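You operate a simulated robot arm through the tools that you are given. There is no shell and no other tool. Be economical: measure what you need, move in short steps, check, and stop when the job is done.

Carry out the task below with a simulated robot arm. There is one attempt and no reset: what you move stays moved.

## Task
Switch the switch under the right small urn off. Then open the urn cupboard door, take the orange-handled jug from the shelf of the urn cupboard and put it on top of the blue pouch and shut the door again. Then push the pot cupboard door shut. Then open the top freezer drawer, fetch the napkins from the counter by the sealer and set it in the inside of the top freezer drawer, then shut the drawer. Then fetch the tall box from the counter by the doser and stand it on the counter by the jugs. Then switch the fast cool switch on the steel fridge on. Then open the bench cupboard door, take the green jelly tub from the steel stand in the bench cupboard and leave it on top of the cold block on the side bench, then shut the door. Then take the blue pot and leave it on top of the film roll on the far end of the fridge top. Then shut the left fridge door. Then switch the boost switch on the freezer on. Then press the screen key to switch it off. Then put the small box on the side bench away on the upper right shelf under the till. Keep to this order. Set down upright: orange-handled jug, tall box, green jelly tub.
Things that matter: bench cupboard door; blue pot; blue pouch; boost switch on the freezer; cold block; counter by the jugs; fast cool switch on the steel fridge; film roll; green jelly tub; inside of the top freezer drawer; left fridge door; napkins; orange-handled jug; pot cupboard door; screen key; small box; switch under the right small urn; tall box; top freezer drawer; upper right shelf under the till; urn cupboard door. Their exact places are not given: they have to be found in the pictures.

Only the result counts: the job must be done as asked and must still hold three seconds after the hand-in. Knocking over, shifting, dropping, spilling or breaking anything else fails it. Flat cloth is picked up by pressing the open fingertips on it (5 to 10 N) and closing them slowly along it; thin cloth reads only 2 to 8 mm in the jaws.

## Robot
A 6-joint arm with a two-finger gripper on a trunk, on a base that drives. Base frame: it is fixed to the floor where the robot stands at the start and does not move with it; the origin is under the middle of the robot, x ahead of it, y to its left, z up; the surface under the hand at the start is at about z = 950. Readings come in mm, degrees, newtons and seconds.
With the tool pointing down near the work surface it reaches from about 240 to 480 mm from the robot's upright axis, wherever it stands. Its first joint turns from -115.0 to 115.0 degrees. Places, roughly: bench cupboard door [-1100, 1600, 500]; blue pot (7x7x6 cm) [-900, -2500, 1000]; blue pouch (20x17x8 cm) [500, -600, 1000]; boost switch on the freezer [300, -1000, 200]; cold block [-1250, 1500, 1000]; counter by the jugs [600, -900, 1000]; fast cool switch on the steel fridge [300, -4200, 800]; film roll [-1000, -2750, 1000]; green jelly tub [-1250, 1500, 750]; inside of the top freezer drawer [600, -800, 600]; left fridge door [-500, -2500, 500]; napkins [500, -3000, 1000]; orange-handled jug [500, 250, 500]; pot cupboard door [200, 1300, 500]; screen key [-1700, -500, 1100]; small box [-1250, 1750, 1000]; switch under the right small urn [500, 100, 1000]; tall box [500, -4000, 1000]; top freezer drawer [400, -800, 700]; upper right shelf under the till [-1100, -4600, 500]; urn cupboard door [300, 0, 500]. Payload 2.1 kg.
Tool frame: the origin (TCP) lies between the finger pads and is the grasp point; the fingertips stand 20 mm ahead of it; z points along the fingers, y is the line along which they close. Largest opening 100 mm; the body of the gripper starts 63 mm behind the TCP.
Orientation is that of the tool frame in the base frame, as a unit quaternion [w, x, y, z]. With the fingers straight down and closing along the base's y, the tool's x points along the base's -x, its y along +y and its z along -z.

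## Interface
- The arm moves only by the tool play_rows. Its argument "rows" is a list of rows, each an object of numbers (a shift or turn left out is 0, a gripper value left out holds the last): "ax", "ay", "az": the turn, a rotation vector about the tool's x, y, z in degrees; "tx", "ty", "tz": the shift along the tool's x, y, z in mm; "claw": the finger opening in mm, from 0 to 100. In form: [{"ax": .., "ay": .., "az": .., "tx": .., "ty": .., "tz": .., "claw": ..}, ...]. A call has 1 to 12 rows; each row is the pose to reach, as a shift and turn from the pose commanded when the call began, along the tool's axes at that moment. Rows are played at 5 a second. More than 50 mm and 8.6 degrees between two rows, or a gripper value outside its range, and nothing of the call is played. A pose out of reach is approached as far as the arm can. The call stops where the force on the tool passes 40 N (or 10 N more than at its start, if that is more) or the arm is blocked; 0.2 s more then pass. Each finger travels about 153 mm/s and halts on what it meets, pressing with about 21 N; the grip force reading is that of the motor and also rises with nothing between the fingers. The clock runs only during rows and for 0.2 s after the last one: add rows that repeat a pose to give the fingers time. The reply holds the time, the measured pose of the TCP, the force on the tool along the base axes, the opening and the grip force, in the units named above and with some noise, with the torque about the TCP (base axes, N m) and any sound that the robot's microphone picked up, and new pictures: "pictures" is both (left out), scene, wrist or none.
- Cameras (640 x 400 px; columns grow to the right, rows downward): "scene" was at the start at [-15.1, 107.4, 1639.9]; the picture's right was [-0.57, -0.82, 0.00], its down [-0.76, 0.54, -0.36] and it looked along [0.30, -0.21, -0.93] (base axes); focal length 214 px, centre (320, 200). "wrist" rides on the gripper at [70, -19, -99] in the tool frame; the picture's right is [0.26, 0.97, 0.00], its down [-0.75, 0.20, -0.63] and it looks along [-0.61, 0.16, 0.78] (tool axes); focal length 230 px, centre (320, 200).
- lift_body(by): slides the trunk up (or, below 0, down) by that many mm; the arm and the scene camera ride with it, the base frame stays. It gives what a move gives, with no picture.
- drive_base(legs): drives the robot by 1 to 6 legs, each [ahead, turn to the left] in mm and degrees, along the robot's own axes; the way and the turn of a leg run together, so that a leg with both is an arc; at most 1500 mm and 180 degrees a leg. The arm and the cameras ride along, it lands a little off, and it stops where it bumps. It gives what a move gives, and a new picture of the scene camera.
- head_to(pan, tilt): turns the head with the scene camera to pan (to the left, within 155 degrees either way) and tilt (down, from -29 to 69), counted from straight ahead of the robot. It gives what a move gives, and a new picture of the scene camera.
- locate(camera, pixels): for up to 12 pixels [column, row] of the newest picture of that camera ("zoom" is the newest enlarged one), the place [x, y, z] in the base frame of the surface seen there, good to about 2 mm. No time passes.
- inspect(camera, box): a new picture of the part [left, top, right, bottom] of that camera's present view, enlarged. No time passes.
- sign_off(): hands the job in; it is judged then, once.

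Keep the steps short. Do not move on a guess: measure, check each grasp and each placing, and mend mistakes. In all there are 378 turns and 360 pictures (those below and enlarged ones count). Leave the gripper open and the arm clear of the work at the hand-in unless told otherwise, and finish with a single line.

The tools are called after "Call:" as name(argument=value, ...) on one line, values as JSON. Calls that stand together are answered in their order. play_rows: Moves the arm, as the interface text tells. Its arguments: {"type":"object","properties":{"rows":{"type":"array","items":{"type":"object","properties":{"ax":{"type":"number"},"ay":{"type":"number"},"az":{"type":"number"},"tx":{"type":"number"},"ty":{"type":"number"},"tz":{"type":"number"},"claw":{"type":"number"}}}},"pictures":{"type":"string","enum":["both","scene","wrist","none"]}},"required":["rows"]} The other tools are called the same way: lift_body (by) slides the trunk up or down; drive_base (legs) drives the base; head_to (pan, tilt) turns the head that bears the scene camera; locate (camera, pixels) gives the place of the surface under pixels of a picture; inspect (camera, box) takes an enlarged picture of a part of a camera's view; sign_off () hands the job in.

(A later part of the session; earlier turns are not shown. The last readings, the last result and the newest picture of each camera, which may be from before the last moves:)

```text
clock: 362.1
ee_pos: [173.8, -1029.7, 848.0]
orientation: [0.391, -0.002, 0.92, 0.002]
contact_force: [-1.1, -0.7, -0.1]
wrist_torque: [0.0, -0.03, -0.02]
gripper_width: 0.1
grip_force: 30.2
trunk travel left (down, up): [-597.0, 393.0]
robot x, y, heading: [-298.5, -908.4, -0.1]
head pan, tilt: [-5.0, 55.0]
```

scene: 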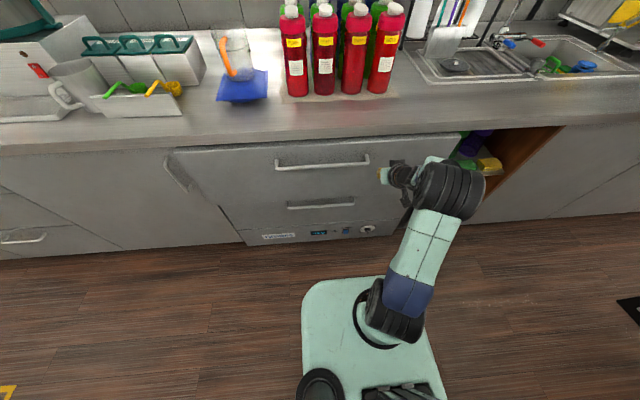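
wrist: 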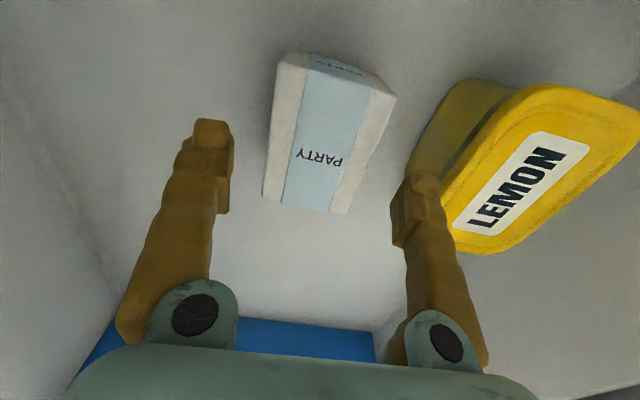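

Call:
lift_body(by=-60)

Call:
drive_base(legs=[[115, 0]])

Call:
play_rows(rows=[{"tx": -7, "tz": 7}, {"tx": -14, "tz": 14}, {"tx": -18, "tz": 18}, {"tx": -21, "tz": 21}], pictures="scene")

Call:
locate(camera="scene", pixels=[[250, 185], [250, 215], [300, 215], [230, 200], [130, 220], [260, 245], [350, 225]])

```text
clock: 363.1
ee_pos: [172.7, -1029.3, 787.9]
orientation: [0.392, -0.003, 0.92, 0.002]
contact_force: [-0.3, -0.2, -0.7]
wrist_torque: [0.02, -0.03, 0.03]
gripper_width: 0.2
grip_force: 29.5
trunk travel left (down, up): [-537.0, 453.0]
robot x, y, heading: [-303.3, -908.1, -0.4]
head pan, tilt: [-5.0, 55.0]
```

```text
clock: 364.3
ee_pos: [288.1, -1030.2, 788.1]
orientation: [0.392, -0.002, 0.92, 0.002]
contact_force: [-0.1, -0.3, 0.0]
wrist_torque: [0.0, 0.01, -0.04]
gripper_width: 0.0
grip_force: 29.6
trunk travel left (down, up): [-537.0, 453.0]
robot x, y, heading: [-183.4, -905.5, -0.2]
head pan, tilt: [-5.0, 55.0]
```

scene: 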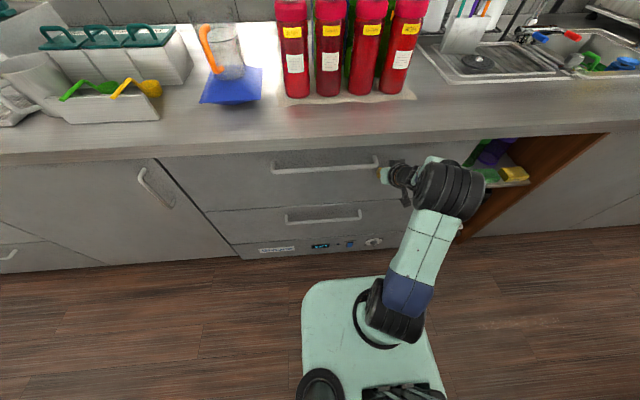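

```text
clock: 365.0
ee_pos: [299.0, -1030.7, 787.2]
orientation: [0.388, -0.001, 0.921, 0.0]
contact_force: [-29.1, 1.5, 10.0]
wrist_torque: [0.16, -0.14, 0.0]
gripper_width: 6.0
grip_force: 29.7
trunk travel left (down, up): [-537.0, 453.0]
robot x, y, heading: [-185.9, -905.5, -0.3]
head pan, tilt: [-5.0, 55.0]
stopped in row 3: the force on the tool passed its limit at 45 N (the readings are from after the stop); the commanded pose is now the measured one
```

scene: 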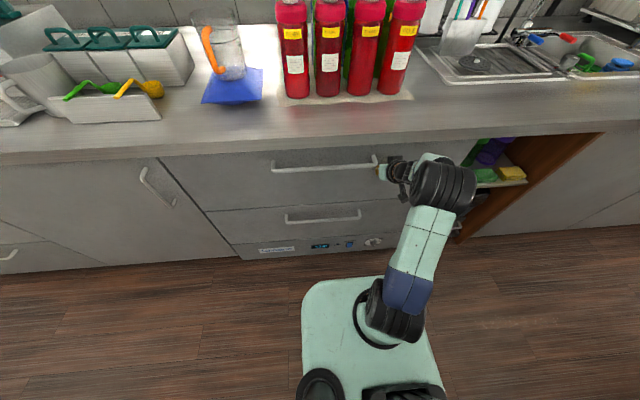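

```text
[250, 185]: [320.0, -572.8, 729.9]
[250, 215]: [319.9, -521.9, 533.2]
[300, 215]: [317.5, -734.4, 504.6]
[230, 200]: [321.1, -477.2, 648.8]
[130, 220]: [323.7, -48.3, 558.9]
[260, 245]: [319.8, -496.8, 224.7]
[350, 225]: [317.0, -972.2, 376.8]
```

Drawer shut. Now look at the counter by the bottle-jugs for a free place for the tall box.

Call:
play_rows(rows=[{"tx": 20, "tz": -20}, {"tx": 40, "tz": -40}], pictures="none")

Call:
drive_base(legs=[[-290, 0]])

Call:
lift_body(by=400)

Call:
head_to(pan=-3, tilt=38)

```text
clock: 365.6
ee_pos: [248.0, -1030.4, 784.2]
orientation: [0.386, -0.001, 0.923, 0.002]
contact_force: [0.7, -0.1, -0.9]
wrist_torque: [-0.01, -0.01, 0.03]
gripper_width: 0.0
grip_force: 29.2
trunk travel left (down, up): [-537.0, 453.0]
robot x, y, heading: [-183.8, -906.8, 0.0]
head pan, tilt: [-5.0, 55.0]
```

```text
clock: 367.6
ee_pos: [-39.4, -1030.4, 783.9]
orientation: [0.386, 0.0, 0.923, 0.001]
contact_force: [-0.4, 0.1, -0.1]
wrist_torque: [-0.01, 0.01, -0.01]
gripper_width: 0.1
grip_force: 29.7
trunk travel left (down, up): [-537.0, 453.0]
robot x, y, heading: [-471.8, -906.5, -0.7]
head pan, tilt: [-5.0, 55.0]
```

scene: 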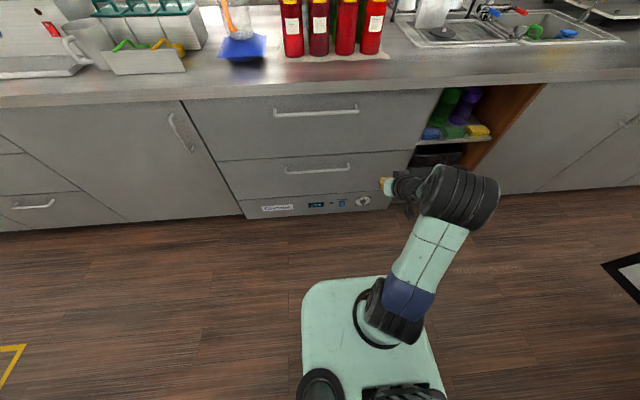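

```text
clock: 371.4
ee_pos: [-40.0, -1030.8, 1182.4]
orientation: [0.386, 0.0, 0.923, 0.001]
contact_force: [0.2, -0.9, 0.0]
wrist_torque: [0.03, 0.01, 0.0]
gripper_width: 0.0
grip_force: 29.6
trunk travel left (down, up): [-937.0, 53.0]
robot x, y, heading: [-474.1, -904.9, -0.3]
head pan, tilt: [-5.0, 55.0]
```

```text
clock: 372.2
ee_pos: [-39.2, -1030.9, 1183.1]
orientation: [0.385, 0.0, 0.923, 0.002]
contact_force: [0.6, -0.3, -0.1]
wrist_torque: [0.01, -0.01, -0.03]
gripper_width: 0.0
grip_force: 29.6
trunk travel left (down, up): [-937.0, 53.0]
robot x, y, heading: [-472.6, -908.3, -0.7]
head pan, tilt: [-3.0, 38.0]
```

scene: 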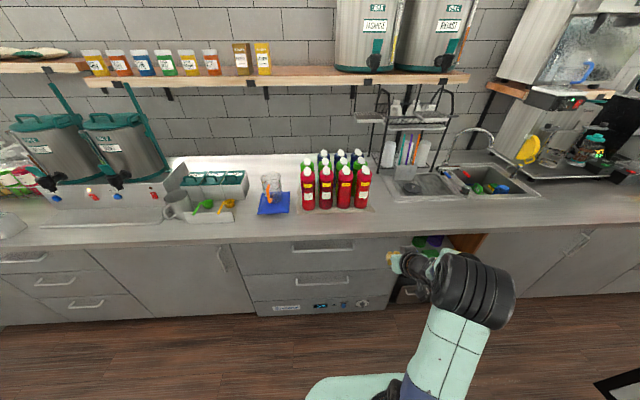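

Call:
inspect(camera="scene", box=[170, 130, 410, 250])

Call:
locate(camera="zoom", pixels=[[345, 215], [340, 232], [545, 210], [320, 110], [520, 115], [560, 150], [610, 185], [330, 195], [240, 110], [375, 80], [590, 110]])

```text
2.67 times, centred on (290, 190) of scene
```

zoom: 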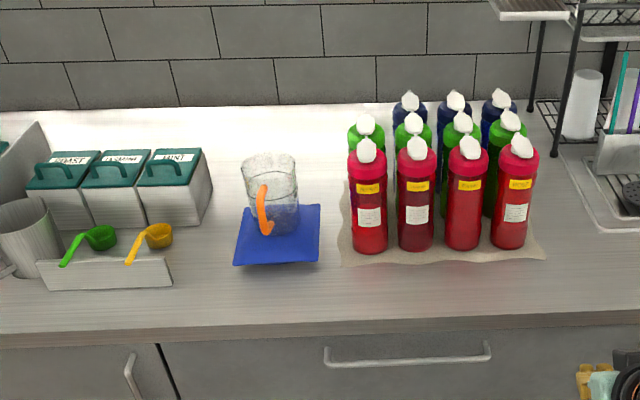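

```text
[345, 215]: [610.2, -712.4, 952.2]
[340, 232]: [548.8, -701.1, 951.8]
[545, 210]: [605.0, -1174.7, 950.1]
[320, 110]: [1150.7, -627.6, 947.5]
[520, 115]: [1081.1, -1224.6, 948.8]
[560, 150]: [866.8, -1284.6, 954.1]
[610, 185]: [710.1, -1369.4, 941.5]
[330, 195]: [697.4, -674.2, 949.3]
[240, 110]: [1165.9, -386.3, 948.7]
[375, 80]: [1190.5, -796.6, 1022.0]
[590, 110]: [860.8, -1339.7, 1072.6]
```

Free front strip in front of the bottles will do. Now fetch the tall box: drive down the aisle through the gap again.

Call:
drive_base(legs=[[0, -87], [593, 0], [0, 43], [660, 0], [0, -45.3]])

Call:
head_to(pan=0, tilt=30)

```text
clock: 386.6
ee_pos: [-71.9, -2385.8, 1183.5]
orientation: [0.279, 0.64, 0.664, -0.268]
contact_force: [0.3, -0.2, 0.3]
wrist_torque: [0.01, -0.04, 0.02]
gripper_width: 0.1
grip_force: 29.6
trunk travel left (down, up): [-937.0, 53.0]
robot x, y, heading: [36.1, -1950.1, -88.5]
head pan, tilt: [-3.0, 38.0]
```

scene: 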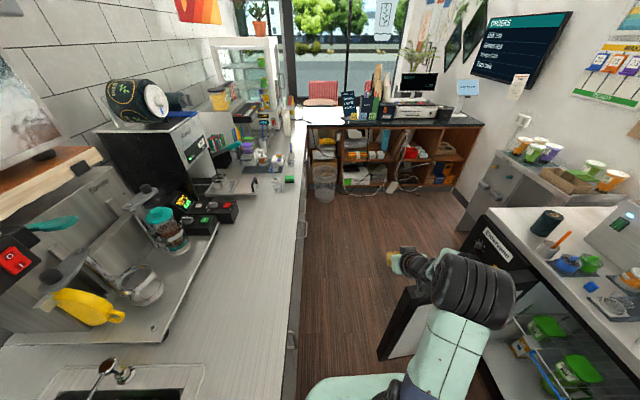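

```text
clock: 387.2
ee_pos: [-71.5, -2385.8, 1181.7]
orientation: [0.278, 0.641, 0.664, -0.268]
contact_force: [0.9, 0.0, 0.0]
wrist_torque: [0.01, 0.01, -0.01]
gripper_width: 0.1
grip_force: 29.1
trunk travel left (down, up): [-937.0, 53.0]
robot x, y, heading: [39.3, -1949.7, -88.7]
head pan, tilt: [0.0, 30.0]
```

scene: 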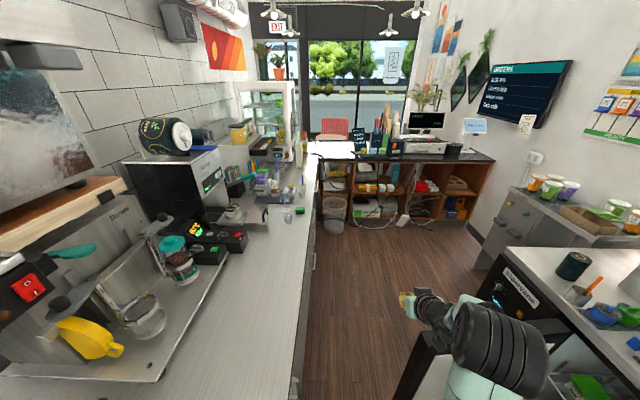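

Call:
drive_base(legs=[[0, -3], [480, 0], [0, 1.5], [330, 0]])

```text
clock: 392.7
ee_pos: [-88.7, -3189.1, 1184.0]
orientation: [0.277, 0.646, 0.658, -0.271]
contact_force: [0.7, -0.7, 0.7]
wrist_torque: [0.01, -0.04, -0.02]
gripper_width: 0.0
grip_force: 29.2
trunk travel left (down, up): [-937.0, 53.0]
robot x, y, heading: [25.4, -2758.9, -89.7]
head pan, tilt: [0.0, 30.0]
```

scene: 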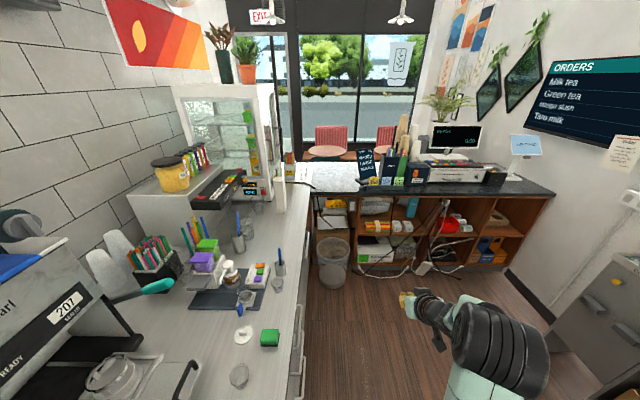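

A tall white box stands at (281,193). Zoom and locate.

Call:
inspect(camera="scene", box=[170, 90, 330, 290])

Call:
locate(camera="scene", pixels=[[281, 195], [281, 180], [282, 212], [290, 215], [280, 255], [240, 240], [325, 255], [360, 180], [255, 190]])

```text
2.00 times, centred on (250, 190) of scene
```

zoom: 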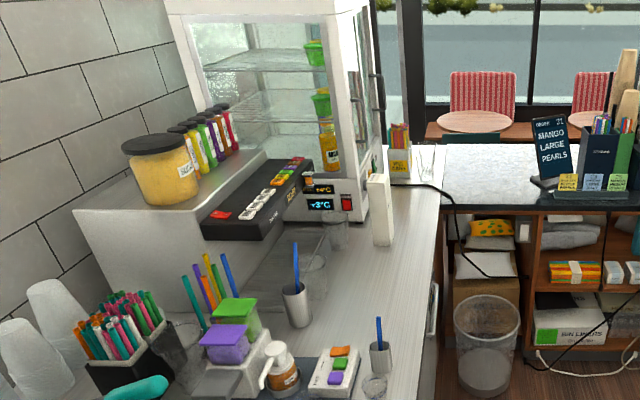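

```text
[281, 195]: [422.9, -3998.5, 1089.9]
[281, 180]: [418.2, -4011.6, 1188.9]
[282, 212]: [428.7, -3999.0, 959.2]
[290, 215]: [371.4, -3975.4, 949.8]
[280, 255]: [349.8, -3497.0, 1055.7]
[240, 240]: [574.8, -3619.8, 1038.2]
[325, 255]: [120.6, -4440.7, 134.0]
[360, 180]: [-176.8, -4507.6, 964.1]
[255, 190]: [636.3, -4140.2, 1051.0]
```

Tall box at (423,-4000), z 950–1190. Drive to (-150,-3875) and face the counter.

Call:
drive_base(legs=[[0, -9.2], [1130, 0], [0, 98.9]])

Call:
play_rows(rows=[{"claw": 50}, {"claw": 100}], pictures="wrist")

```text
clock: 403.2
ee_pos: [292.7, -4011.1, 1184.1]
orientation: [0.386, 0.002, 0.923, 0.001]
contact_force: [0.5, -1.1, -0.6]
wrist_torque: [-0.01, 0.01, -0.02]
gripper_width: 0.1
grip_force: 29.6
trunk travel left (down, up): [-937.0, 53.0]
robot x, y, heading: [-133.7, -3883.9, -0.8]
head pan, tilt: [0.0, 30.0]
```

scene: 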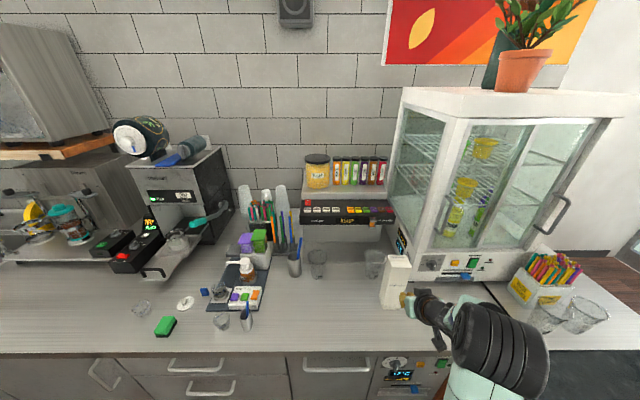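

```text
clock: 403.8
ee_pos: [292.3, -4011.3, 1184.0]
orientation: [0.386, 0.002, 0.923, 0.001]
contact_force: [0.0, 0.3, 0.3]
wrist_torque: [0.01, 0.01, 0.0]
gripper_width: 100.0
grip_force: 0.0
trunk travel left (down, up): [-937.0, 53.0]
robot x, y, heading: [-138.2, -3884.4, -0.6]
head pan, tilt: [0.0, 30.0]
```

wrist: 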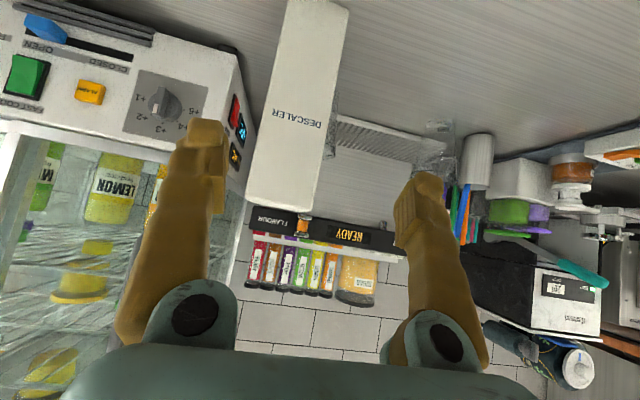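

The "DESCALER" tall box is ahead. Measure its faces.

Call:
locate(camera="wrist", pixels=[[248, 205], [312, 210], [280, 205], [290, 110], [262, 120], [325, 115], [285, 30], [240, 135], [215, 95]])

Call:
locate(camera="scene", pixels=[[397, 262], [386, 280], [405, 282], [392, 302], [383, 300], [410, 268], [395, 255], [402, 245]])

```text
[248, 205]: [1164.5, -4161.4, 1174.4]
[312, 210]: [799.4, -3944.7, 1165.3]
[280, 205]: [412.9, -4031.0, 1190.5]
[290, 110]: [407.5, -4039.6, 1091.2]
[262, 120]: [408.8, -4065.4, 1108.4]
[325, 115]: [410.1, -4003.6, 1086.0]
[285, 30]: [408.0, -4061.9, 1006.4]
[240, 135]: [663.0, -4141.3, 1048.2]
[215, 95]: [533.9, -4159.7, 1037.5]
```

```text
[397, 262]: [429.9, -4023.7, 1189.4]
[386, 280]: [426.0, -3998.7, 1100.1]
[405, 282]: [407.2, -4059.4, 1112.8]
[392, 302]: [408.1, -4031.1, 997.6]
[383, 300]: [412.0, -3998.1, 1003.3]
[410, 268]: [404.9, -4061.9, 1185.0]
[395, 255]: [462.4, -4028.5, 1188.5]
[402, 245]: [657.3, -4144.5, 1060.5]
```

Box: front x≈407, y −3998…−4066, top 1190. Line up, lower 54 mm, then move forward around it.

Call:
play_rows(rows=[{"tx": 19, "ty": -10, "tz": 19}, {"tx": 38.5, "ty": -21, "tz": 38}, {"tx": 14, "ty": -21, "tz": 63}, {"tx": -10, "ty": -21, "tz": 87}, {"tx": -30, "ty": -21, "tz": 107}], pictures="wrist")

```text
clock: 405.0
ee_pos: [389.9, -4033.1, 1130.5]
orientation: [0.385, 0.003, 0.923, -0.001]
contact_force: [0.4, 1.0, -0.5]
wrist_torque: [0.01, -0.03, -0.04]
gripper_width: 99.9
grip_force: 0.0
trunk travel left (down, up): [-937.0, 53.0]
robot x, y, heading: [-142.5, -3886.0, -0.7]
head pan, tilt: [0.0, 30.0]
```

wrist: 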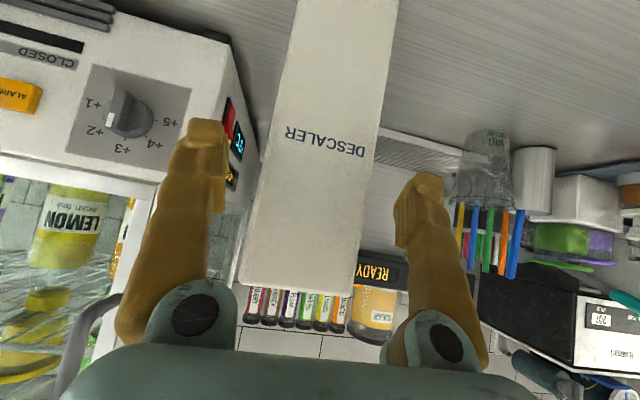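

Call:
play_rows(rows=[{"tx": -15, "tz": 15}, {"tx": -30, "tz": 30}, {"tx": -30, "tz": 30, "claw": 80}, {"tx": -30, "tz": 30, "claw": 60}, {"tx": -30, "tz": 30, "claw": 40}, {"tx": -30, "tz": 30, "claw": 40}], pictures="wrist")

```text
clock: 406.4
ee_pos: [432.5, -4032.4, 1129.6]
orientation: [0.386, 0.001, 0.922, 0.001]
contact_force: [0.0, 1.6, 0.0]
wrist_torque: [0.08, -0.02, 0.01]
gripper_width: 76.5
grip_force: 21.1
trunk travel left (down, up): [-937.0, 53.0]
robot x, y, heading: [-139.3, -3884.9, -0.9]
head pan, tilt: [0.0, 30.0]
```

wrist: 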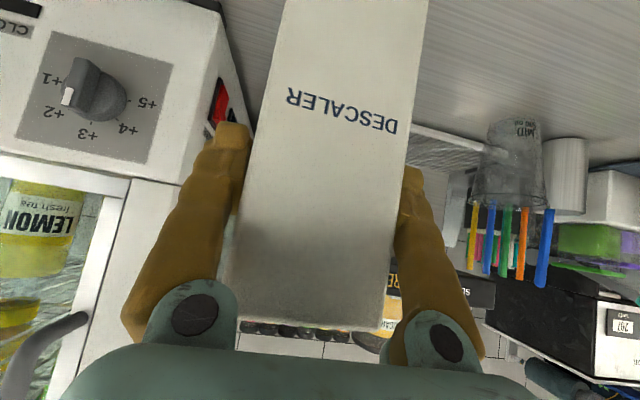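

Gripped at 76 mm. Lift 50 mm and check.

Call:
lift_body(by=50)

Call:
play_rows(rows=[{"tz": 0}], pictures="both")

```text
clock: 407.4
ee_pos: [432.7, -4033.1, 1178.2]
orientation: [0.385, 0.003, 0.923, 0.0]
contact_force: [-0.8, -0.9, -5.3]
wrist_torque: [-0.02, 0.02, -0.02]
gripper_width: 76.5
grip_force: 20.7
trunk travel left (down, up): [-987.0, 3.0]
robot x, y, heading: [-142.8, -3884.5, -0.5]
head pan, tilt: [0.0, 30.0]
```

```text
clock: 407.8
ee_pos: [431.3, -4032.9, 1178.9]
orientation: [0.386, 0.002, 0.923, 0.0]
contact_force: [-0.3, -0.1, -4.8]
wrist_torque: [0.02, 0.01, -0.03]
gripper_width: 76.1
grip_force: 21.2
trunk travel left (down, up): [-987.0, 3.0]
robot x, y, heading: [-139.7, -3882.0, -0.7]
head pan, tilt: [0.0, 30.0]
```

scene: 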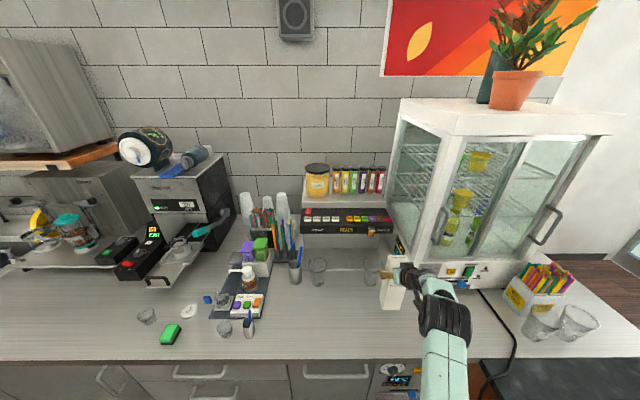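
wrist: 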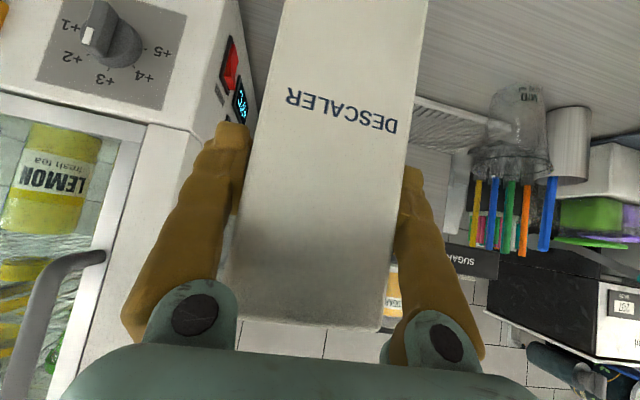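

Held (bottom at z≈1000). Back away 200 mm, turn and go back up the aisle.

Call:
drive_base(legs=[[-200, 0], [0, 70.3], [1050, 0], [0, 20.4]])

```text
clock: 418.6
ee_pos: [135.3, -2309.5, 1177.9]
orientation: [-0.268, 0.661, -0.643, -0.278]
contact_force: [0.0, -0.8, -4.3]
wrist_torque: [-0.03, -0.01, 0.0]
gripper_width: 75.9
grip_force: 21.2
trunk travel left (down, up): [-987.0, 3.0]
robot x, y, heading: [6.8, -2885.5, 91.2]
head pan, tilt: [0.0, 30.0]
```

scene: 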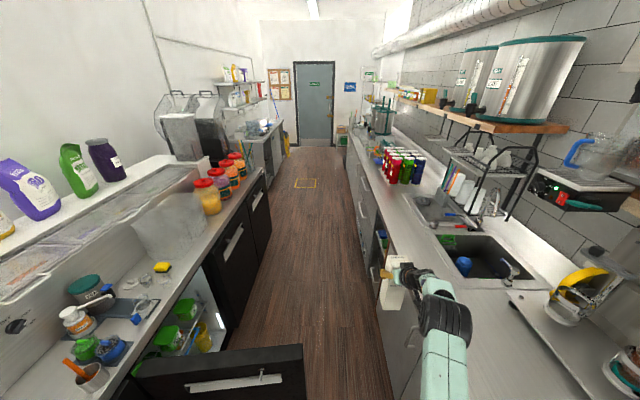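

Call:
drive_base(legs=[[0, -3.4], [440, 0], [0, 2.2], [480, 0], [0, 30], [750, 0]])

```text
clock: 429.7
ee_pos: [-528.4, -740.0, 1178.8]
orientation: [-0.191, 0.801, -0.457, -0.336]
contact_force: [0.1, -1.1, -5.4]
wrist_torque: [-0.05, 0.03, 0.0]
gripper_width: 76.0
grip_force: 20.9
trunk travel left (down, up): [-987.0, 3.0]
robot x, y, heading: [-363.8, -1304.0, 120.2]
head pan, tilt: [0.0, 30.0]
```

scene: 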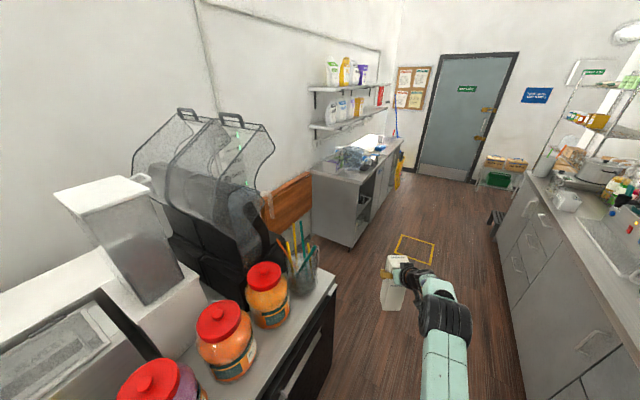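

Call:
drive_base(legs=[[0, -30.2], [550, 0], [0, -90]])

Call:
head_to(pan=0, tilt=42)

```text
clock: 438.4
ee_pos: [201.3, -904.1, 1178.8]
orientation: [0.386, 0.016, 0.922, -0.006]
contact_force: [-0.5, 0.9, -5.0]
wrist_torque: [0.0, 0.02, -0.03]
gripper_width: 76.0
grip_force: 21.5
trunk travel left (down, up): [-987.0, 3.0]
robot x, y, heading: [-366.3, -735.8, -2.5]
head pan, tilt: [0.0, 30.0]
```

scene: 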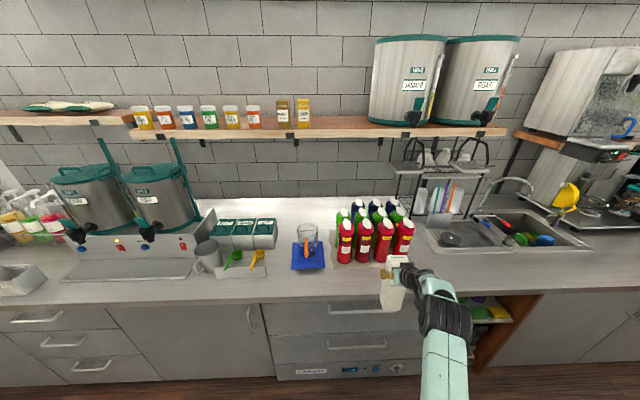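

```text
clock: 439.1
ee_pos: [201.5, -904.7, 1179.2]
orientation: [0.385, 0.016, 0.923, -0.006]
contact_force: [-0.1, -0.4, -5.5]
wrist_torque: [0.02, 0.02, -0.01]
gripper_width: 76.0
grip_force: 21.2
trunk travel left (down, up): [-987.0, 3.0]
robot x, y, heading: [-360.4, -738.4, -2.6]
head pan, tilt: [0.0, 42.0]
```

scene: 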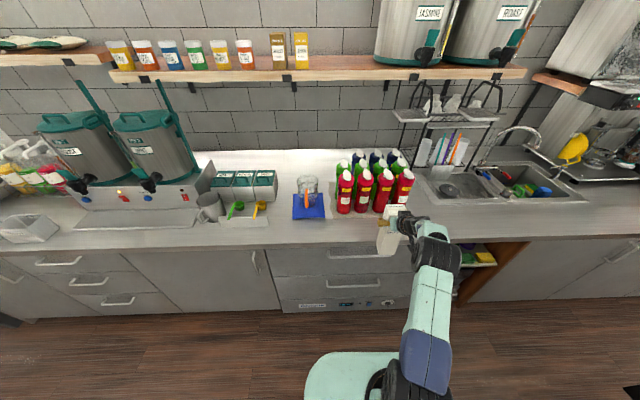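

Measure the bottle fronts and mat edge.

Call:
inspect(camera="scene", box=[270, 150, 450, 260])

Call:
locate(camera="scene", pixels=[[344, 200], [363, 202], [382, 200], [345, 212], [363, 213], [400, 212], [340, 215], [350, 225], [330, 205], [372, 230], [344, 240], [420, 200]])

```text
3.56 times, centred on (360, 205) of scene
```

zoom: 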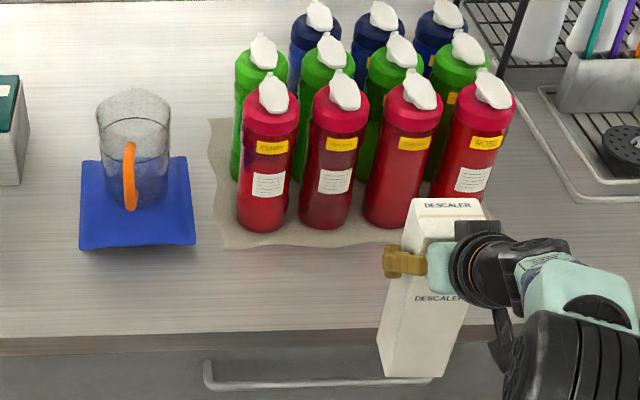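

```text
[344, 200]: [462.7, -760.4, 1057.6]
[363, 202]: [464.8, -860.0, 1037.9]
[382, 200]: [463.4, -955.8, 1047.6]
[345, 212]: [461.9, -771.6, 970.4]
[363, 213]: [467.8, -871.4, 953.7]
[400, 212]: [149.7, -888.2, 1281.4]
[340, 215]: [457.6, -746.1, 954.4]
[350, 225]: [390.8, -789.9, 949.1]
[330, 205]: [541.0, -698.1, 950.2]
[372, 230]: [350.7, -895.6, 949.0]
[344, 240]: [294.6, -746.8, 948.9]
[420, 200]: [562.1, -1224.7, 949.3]
```

Place the box in the front strip at x≈368, y≈-910 (mat edge ≈430, counter edge 290). Drive 166 mm ahead, then lower.

Call:
drive_base(legs=[[166, 0]])

Call:
lift_body(by=-40)

Call:
play_rows(rows=[{"tx": 2, "tz": 2}], pictures="both")

```text
clock: 440.5
ee_pos: [362.5, -910.8, 1181.1]
orientation: [0.388, 0.015, 0.922, -0.004]
contact_force: [-0.2, 0.6, -5.5]
wrist_torque: [-0.01, 0.02, 0.01]
gripper_width: 76.1
grip_force: 20.7
trunk travel left (down, up): [-987.0, 3.0]
robot x, y, heading: [-197.0, -744.8, -2.4]
head pan, tilt: [0.0, 42.0]
```

scene: 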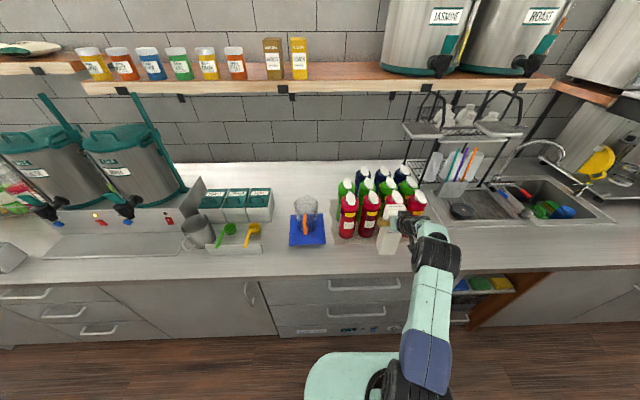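

```text
clock: 441.4
ee_pos: [368.3, -910.7, 1137.7]
orientation: [0.386, 0.015, 0.922, -0.005]
contact_force: [-0.4, 0.5, -4.4]
wrist_torque: [0.0, 0.03, 0.0]
gripper_width: 75.9
grip_force: 20.5
trunk travel left (down, up): [-947.0, 43.0]
robot x, y, heading: [-198.3, -744.9, -2.2]
head pan, tilt: [0.0, 42.0]
```

```text
clock: 441.8
ee_pos: [367.9, -908.9, 1134.8]
orientation: [0.385, 0.016, 0.923, -0.005]
contact_force: [-0.3, 0.6, -4.9]
wrist_torque: [-0.01, 0.03, 0.02]
gripper_width: 76.1
grip_force: 20.8
trunk travel left (down, up): [-947.0, 43.0]
robot x, y, heading: [-203.0, -747.8, -2.6]
head pan, tilt: [0.0, 42.0]
```

scene: 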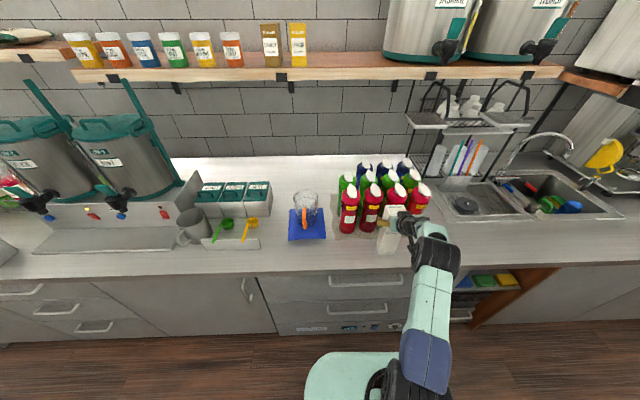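
wrist: 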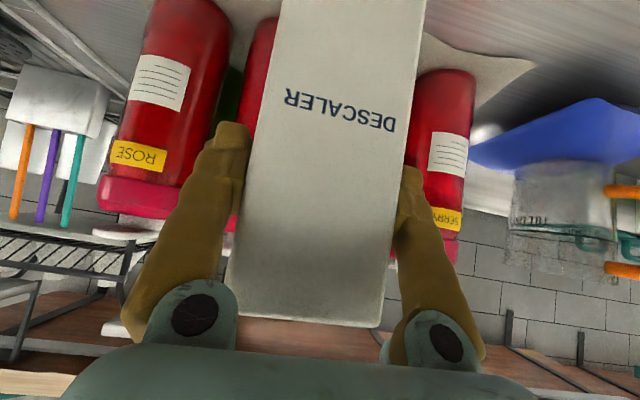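

Lower the last ~6 mm.

Call:
play_rows(rows=[{"tx": 2, "tz": 2}, {"tx": 3.5, "tz": 3.5}, {"tx": 5, "tz": 5}], pictures="none")

```text
clock: 442.6
ee_pos: [367.2, -910.7, 1130.5]
orientation: [0.387, 0.016, 0.922, -0.006]
contact_force: [1.9, 0.9, 4.1]
wrist_torque: [0.43, -0.55, -0.02]
gripper_width: 75.9
grip_force: 20.9
trunk travel left (down, up): [-947.0, 43.0]
robot x, y, heading: [-196.2, -746.1, -2.5]
head pan, tilt: [0.0, 42.0]
```

Touching. Open and withdraw horizontally.

Call:
play_rows(rows=[{"claw": 82}, {"claw": 90}, {"claw": 100}, {"claw": 100}, {"claw": 100, "tx": 25, "tz": -25}, {"claw": 100, "tx": 50, "tz": -50}, {"claw": 100, "tx": 75, "tz": -75}], pictures="wrist")

Call:
drive_base(legs=[[-200, 0]])

Call:
inspect(camera="scene", box=[250, 140, 450, 265])

```text
clock: 444.2
ee_pos: [259.0, -907.9, 1129.9]
orientation: [0.387, 0.016, 0.922, -0.005]
contact_force: [0.6, 0.4, 0.1]
wrist_torque: [-0.01, -0.04, 0.0]
gripper_width: 99.8
grip_force: 0.0
trunk travel left (down, up): [-947.0, 43.0]
robot x, y, heading: [-199.3, -742.1, -2.4]
head pan, tilt: [0.0, 42.0]
```

wrist: 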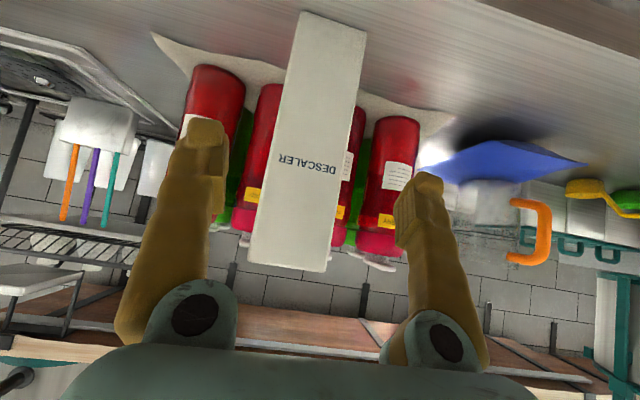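

```text
clock: 445.8
ee_pos: [64.9, -899.6, 1127.5]
orientation: [0.385, 0.016, 0.923, -0.005]
contact_force: [0.1, -0.1, -0.1]
wrist_torque: [0.0, -0.01, 0.0]
gripper_width: 100.3
grip_force: 0.1
trunk travel left (down, up): [-947.0, 43.0]
robot x, y, heading: [-395.7, -740.5, -2.3]
head pan, tilt: [0.0, 42.0]
```

scene: 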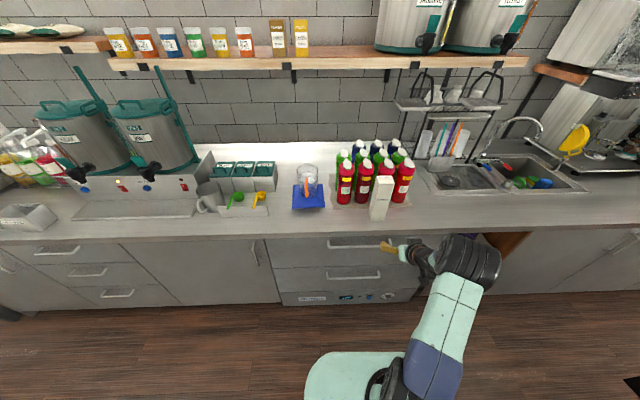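

```text
3.20 times, centred on (350, 202) of scene
```

zoom: 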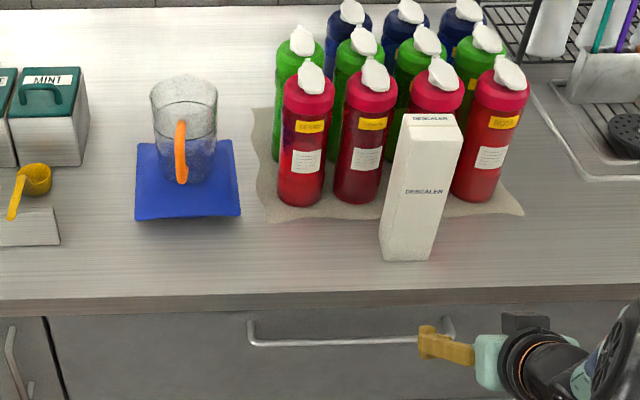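

The tall box stands upright in front of the bottles. Next: the fast-cool switch. Drive back down the aisle.

Call:
drive_base(legs=[[0, -86], [760, 0], [0, 39.8], [608, 0], [0, -41.5]])

```text
clock: 460.3
ee_pos: [-134.2, -2412.5, 1129.3]
orientation: [0.272, 0.657, 0.647, -0.274]
contact_force: [0.7, -0.1, 0.9]
wrist_torque: [-0.03, 0.01, 0.04]
gripper_width: 99.9
grip_force: 0.0
trunk travel left (down, up): [-947.0, 43.0]
robot x, y, heading: [16.4, -1953.6, -91.4]
head pan, tilt: [0.0, 42.0]
```

scene: 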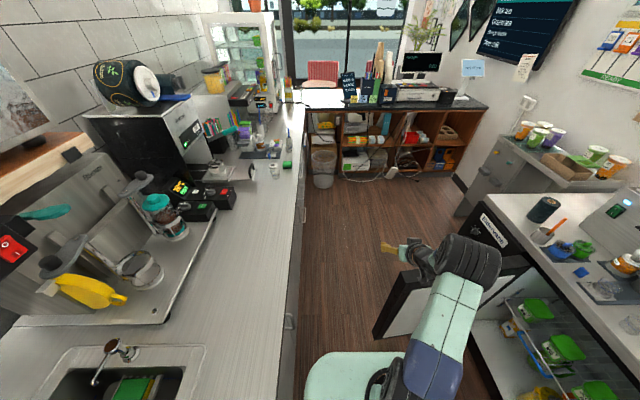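

Call:
drive_base(legs=[[0, 2.4], [820, 0], [0, -12.5], [1200, 0], [0, 101.4]])

Call:
head_to(pan=-25, tilt=45)

```text
clock: 475.7
ee_pos: [249.9, -4079.0, 1128.6]
orientation: [0.385, -0.001, 0.923, 0.002]
contact_force: [-0.7, -0.4, -0.2]
wrist_torque: [0.01, 0.02, 0.04]
gripper_width: 100.2
grip_force: 0.1
trunk travel left (down, up): [-947.0, 43.0]
robot x, y, heading: [-214.4, -3939.8, -0.2]
head pan, tilt: [0.0, 42.0]
```

scene: 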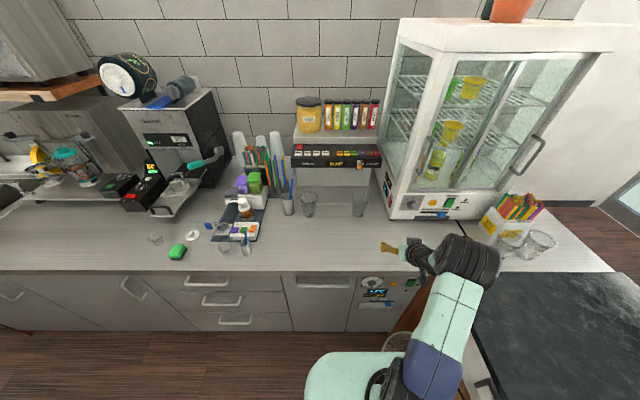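

```text
clock: 476.6
ee_pos: [251.0, -4079.1, 1127.9]
orientation: [0.386, -0.002, 0.923, 0.002]
contact_force: [-0.4, -0.5, 0.1]
wrist_torque: [-0.02, -0.01, 0.0]
gripper_width: 100.0
grip_force: 0.0
trunk travel left (down, up): [-947.0, 43.0]
robot x, y, heading: [-211.8, -3937.8, 0.1]
head pan, tilt: [-25.0, 45.0]
```

scene: 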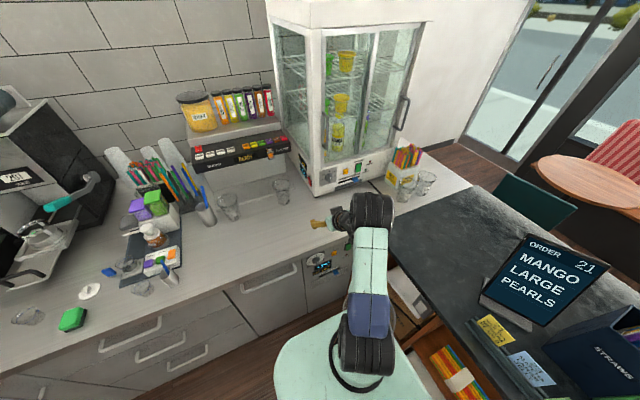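

Call:
inspect(camera="scene", box=[290, 240, 360, 310])

Call:
locate(camera="scene", pixels=[[318, 256], [322, 266], [320, 275], [335, 274], [345, 262], [310, 290], [265, 285]])

```text
5.71 times, centred on (325, 275) of scene
```

zoom: 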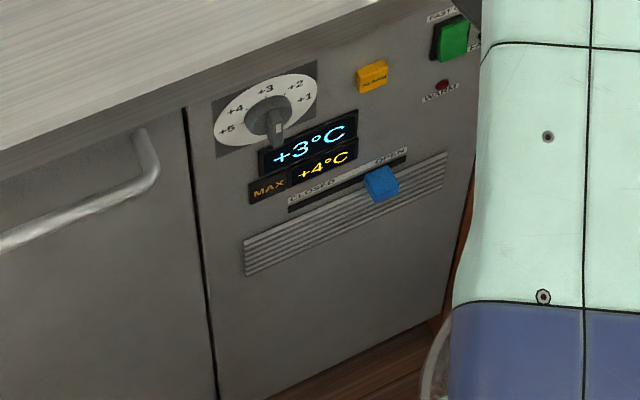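

```text
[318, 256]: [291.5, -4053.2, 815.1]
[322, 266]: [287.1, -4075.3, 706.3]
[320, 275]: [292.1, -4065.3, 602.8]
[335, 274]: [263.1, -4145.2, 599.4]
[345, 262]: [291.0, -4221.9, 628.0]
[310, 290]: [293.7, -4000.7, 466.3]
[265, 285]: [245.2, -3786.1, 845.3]
```

The green "FAST" rocker is at zoom (452,38). Raise/swing the view: locate it and re-look with the arm moved.

Call:
locate(camera="zoom", pixels=[[452, 30], [452, 45], [440, 40], [440, 18], [443, 85], [372, 75], [460, 55]])

Call:
play_rows(rows=[{"tx": -40, "tz": -20, "claw": 50}, {"tx": -60, "tz": -60, "claw": 0}], pictures="none")

Call:
inspect(camera="scene", box=[325, 235, 365, 260])

```text
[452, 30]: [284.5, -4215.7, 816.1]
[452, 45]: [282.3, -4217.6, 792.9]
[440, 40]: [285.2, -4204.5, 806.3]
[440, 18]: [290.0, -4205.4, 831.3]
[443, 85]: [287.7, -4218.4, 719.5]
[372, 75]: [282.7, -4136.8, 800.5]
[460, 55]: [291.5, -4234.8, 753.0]
```

```text
clock: 477.2
ee_pos: [247.3, -4078.7, 1215.3]
orientation: [0.386, -0.001, 0.922, 0.001]
contact_force: [-0.2, 0.7, 0.7]
wrist_torque: [-0.03, -0.01, -0.02]
gripper_width: 0.0
grip_force: 21.1
trunk travel left (down, up): [-947.0, 43.0]
robot x, y, heading: [-213.9, -3934.2, -0.4]
head pan, tilt: [-25.0, 45.0]
```

```text
16.00 times, centred on (345, 248) of scene
```

zoom: 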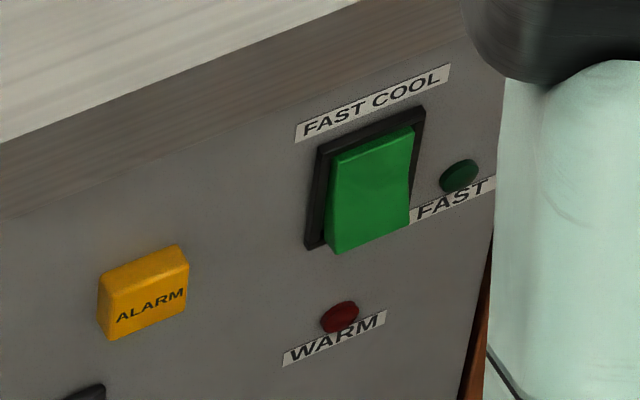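

Rocker: bottom sticks out, FAST lamp off → press the lower half. Measure it.

Call:
locate(camera="zoom", pixels=[[370, 150], [370, 190], [370, 230], [340, 235], [405, 215], [320, 160], [420, 120], [375, 247]])

```text
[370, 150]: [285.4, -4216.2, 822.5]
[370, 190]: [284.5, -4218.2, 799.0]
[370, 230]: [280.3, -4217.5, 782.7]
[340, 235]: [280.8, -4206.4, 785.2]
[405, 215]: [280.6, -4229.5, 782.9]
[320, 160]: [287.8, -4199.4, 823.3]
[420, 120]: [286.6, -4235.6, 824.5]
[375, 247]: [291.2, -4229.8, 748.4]
```

Press point (280,-4217,786). Back 110 mm, lower, and shift the arm right 138 mm.

Call:
drive_base(legs=[[-110, 0]])

Call:
lift_body(by=-400)

Call:
play_rows(rows=[{"ty": -35}, {"ty": -70}, {"ty": -105}, {"ty": -138}], pictures="wrist")

```text
clock: 478.4
ee_pos: [152.6, -4076.5, 1204.6]
orientation: [0.379, -0.003, 0.925, 0.002]
contact_force: [-2.1, 0.5, 0.6]
wrist_torque: [-0.06, -0.14, -0.03]
gripper_width: 0.0
grip_force: 21.5
trunk travel left (down, up): [-947.0, 43.0]
robot x, y, heading: [-321.8, -3933.7, -0.4]
head pan, tilt: [-25.0, 45.0]
```

scene: 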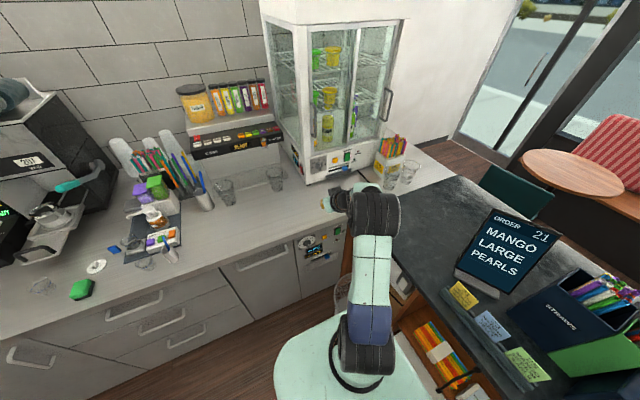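

```text
clock: 482.2
ee_pos: [155.5, -4075.5, 803.9]
orientation: [0.38, -0.003, 0.925, 0.001]
contact_force: [0.5, 0.4, 0.2]
wrist_torque: [0.01, -0.02, 0.03]
gripper_width: 0.0
grip_force: 20.8
trunk travel left (down, up): [-547.0, 443.0]
robot x, y, heading: [-320.4, -3937.1, -0.5]
head pan, tilt: [-25.0, 45.0]
```

```text
clock: 483.2
ee_pos: [154.4, -4216.7, 802.8]
orientation: [0.38, -0.003, 0.925, 0.003]
contact_force: [-0.3, 0.2, 0.9]
wrist_torque: [0.01, -0.02, 0.01]
gripper_width: 0.2
grip_force: 20.8
trunk travel left (down, up): [-547.0, 443.0]
robot x, y, heading: [-319.8, -3936.1, -0.3]
head pan, tilt: [-25.0, 45.0]
```

wrist: 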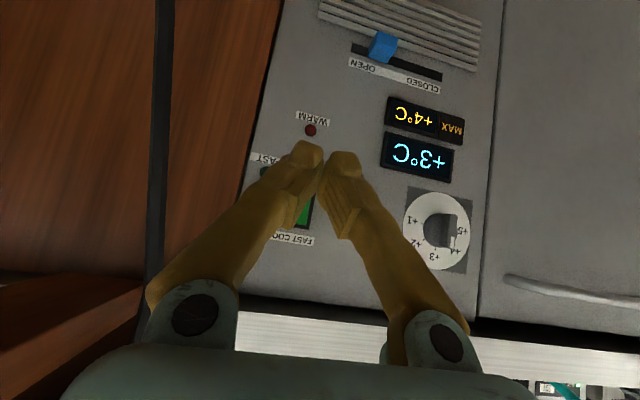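

Lower 11 mm, drive ahead 75 mm, then press by arm.

Call:
lift_body(by=-12)

Call:
drive_base(legs=[[75, 0]])

Call:
play_rows(rows=[{"tx": -7, "tz": 7}, {"tx": -14, "tz": 14}, {"tx": -18, "tz": 18}, {"tx": -22, "tz": 22}, {"tx": -26, "tz": 26}], pictures="wrist")

```text
clock: 483.9
ee_pos: [155.1, -4216.5, 793.1]
orientation: [0.379, -0.002, 0.925, 0.002]
contact_force: [-0.4, 0.6, 0.4]
wrist_torque: [0.02, 0.02, 0.02]
gripper_width: 0.0
grip_force: 21.1
trunk travel left (down, up): [-535.0, 455.0]
robot x, y, heading: [-323.4, -3934.9, -0.2]
head pan, tilt: [-25.0, 45.0]
```

```text
clock: 484.9
ee_pos: [230.4, -4216.8, 790.7]
orientation: [0.38, -0.004, 0.925, 0.003]
contact_force: [0.0, -0.2, -0.3]
wrist_torque: [0.0, 0.04, 0.02]
gripper_width: 0.0
grip_force: 21.0
trunk travel left (down, up): [-535.0, 455.0]
robot x, y, heading: [-245.2, -3935.3, -0.0]
head pan, tilt: [-25.0, 45.0]
```

scene: 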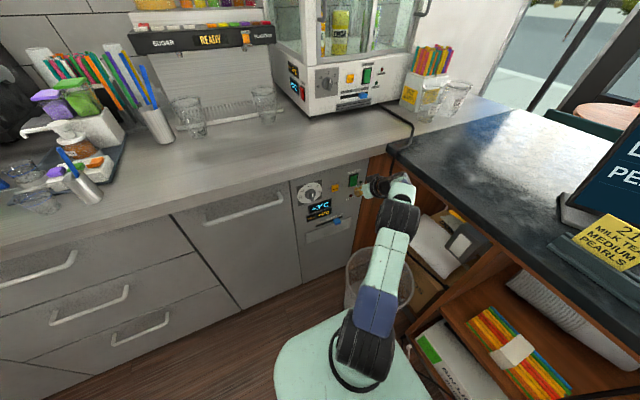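

```text
clock: 486.1
ee_pos: [264.3, -4216.1, 792.5]
orientation: [0.38, -0.002, 0.925, 0.002]
contact_force: [-6.7, 1.5, -1.3]
wrist_torque: [-0.02, 0.08, -0.08]
gripper_width: 0.0
grip_force: 21.1
trunk travel left (down, up): [-535.0, 455.0]
robot x, y, heading: [-244.7, -3938.7, -0.5]
head pan, tilt: [-25.0, 45.0]
```

wrist: 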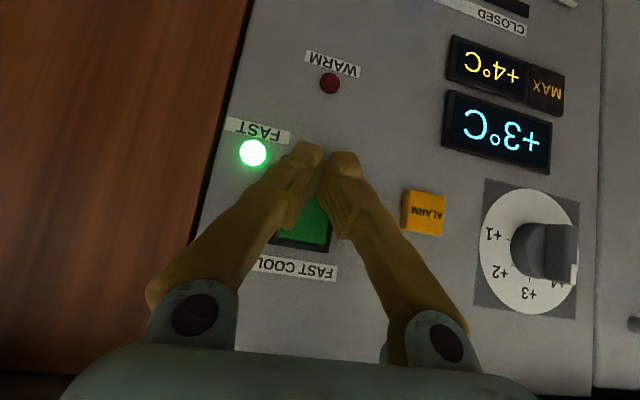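

FAST lamp is lit. Retreat, raise, recentre the arm, and drive back up the aisle.

Call:
play_rows(rows=[{"tx": 30, "tz": -30}, {"tx": 50, "tz": -50, "ty": 40}, {"tx": 50, "tz": -50, "ty": 85}, {"tx": 50, "tz": -50, "ty": 130}, {"tx": 50, "tz": -50, "ty": 175}], pictures="none")

Call:
drive_base(legs=[[-110, 0]])

Call:
lift_body(by=400)

Call:
drive_base(legs=[[0, 69], [1110, 0], [0, 21]])

```text
clock: 487.3
ee_pos: [192.1, -4038.6, 791.2]
orientation: [0.38, -0.003, 0.925, 0.001]
contact_force: [-0.4, 0.8, -0.5]
wrist_torque: [0.01, -0.05, 0.01]
gripper_width: 0.0
grip_force: 21.3
trunk travel left (down, up): [-535.0, 455.0]
robot x, y, heading: [-246.0, -3933.6, -0.3]
head pan, tilt: [-25.0, 45.0]
```

```text
clock: 488.5
ee_pos: [81.9, -4040.4, 790.8]
orientation: [0.381, -0.002, 0.925, 0.002]
contact_force: [0.4, -0.6, -0.5]
wrist_torque: [0.03, 0.02, -0.02]
gripper_width: 0.0
grip_force: 21.2
trunk travel left (down, up): [-535.0, 455.0]
robot x, y, heading: [-359.0, -3935.9, -0.2]
head pan, tilt: [-25.0, 45.0]
```

scene: 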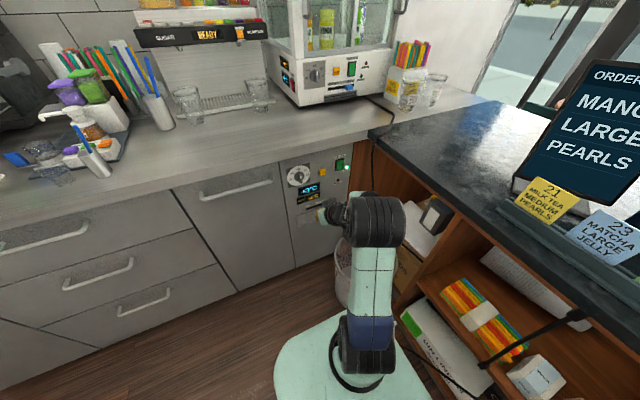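

```text
clock: 492.3
ee_pos: [83.2, -4041.1, 1189.6]
orientation: [0.38, -0.002, 0.925, 0.001]
contact_force: [0.4, 0.3, -0.4]
wrist_torque: [0.0, 0.0, 0.01]
gripper_width: 0.2
grip_force: 21.1
trunk travel left (down, up): [-935.0, 55.0]
robot x, y, heading: [-356.9, -3932.0, -0.4]
head pan, tilt: [-25.0, 45.0]
```

```text
clock: 502.1
ee_pos: [151.8, -2468.9, 1189.6]
orientation: [-0.266, 0.658, -0.651, -0.271]
contact_force: [-0.2, -1.5, -0.2]
wrist_torque: [0.03, 0.01, -0.01]
gripper_width: 0.2
grip_force: 20.8
trunk travel left (down, up): [-935.0, 55.0]
robot x, y, heading: [48.3, -2904.9, 90.0]
head pan, tilt: [-25.0, 45.0]
```

scene: 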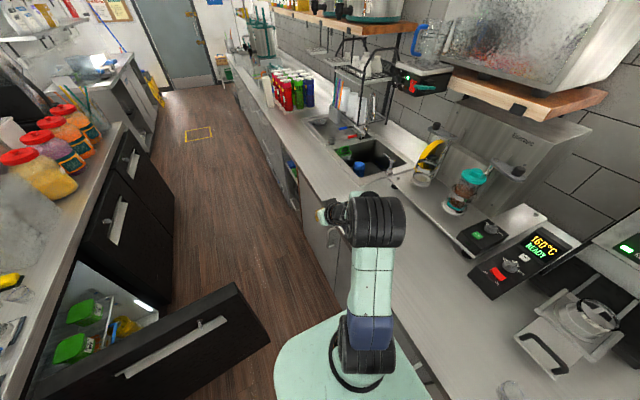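

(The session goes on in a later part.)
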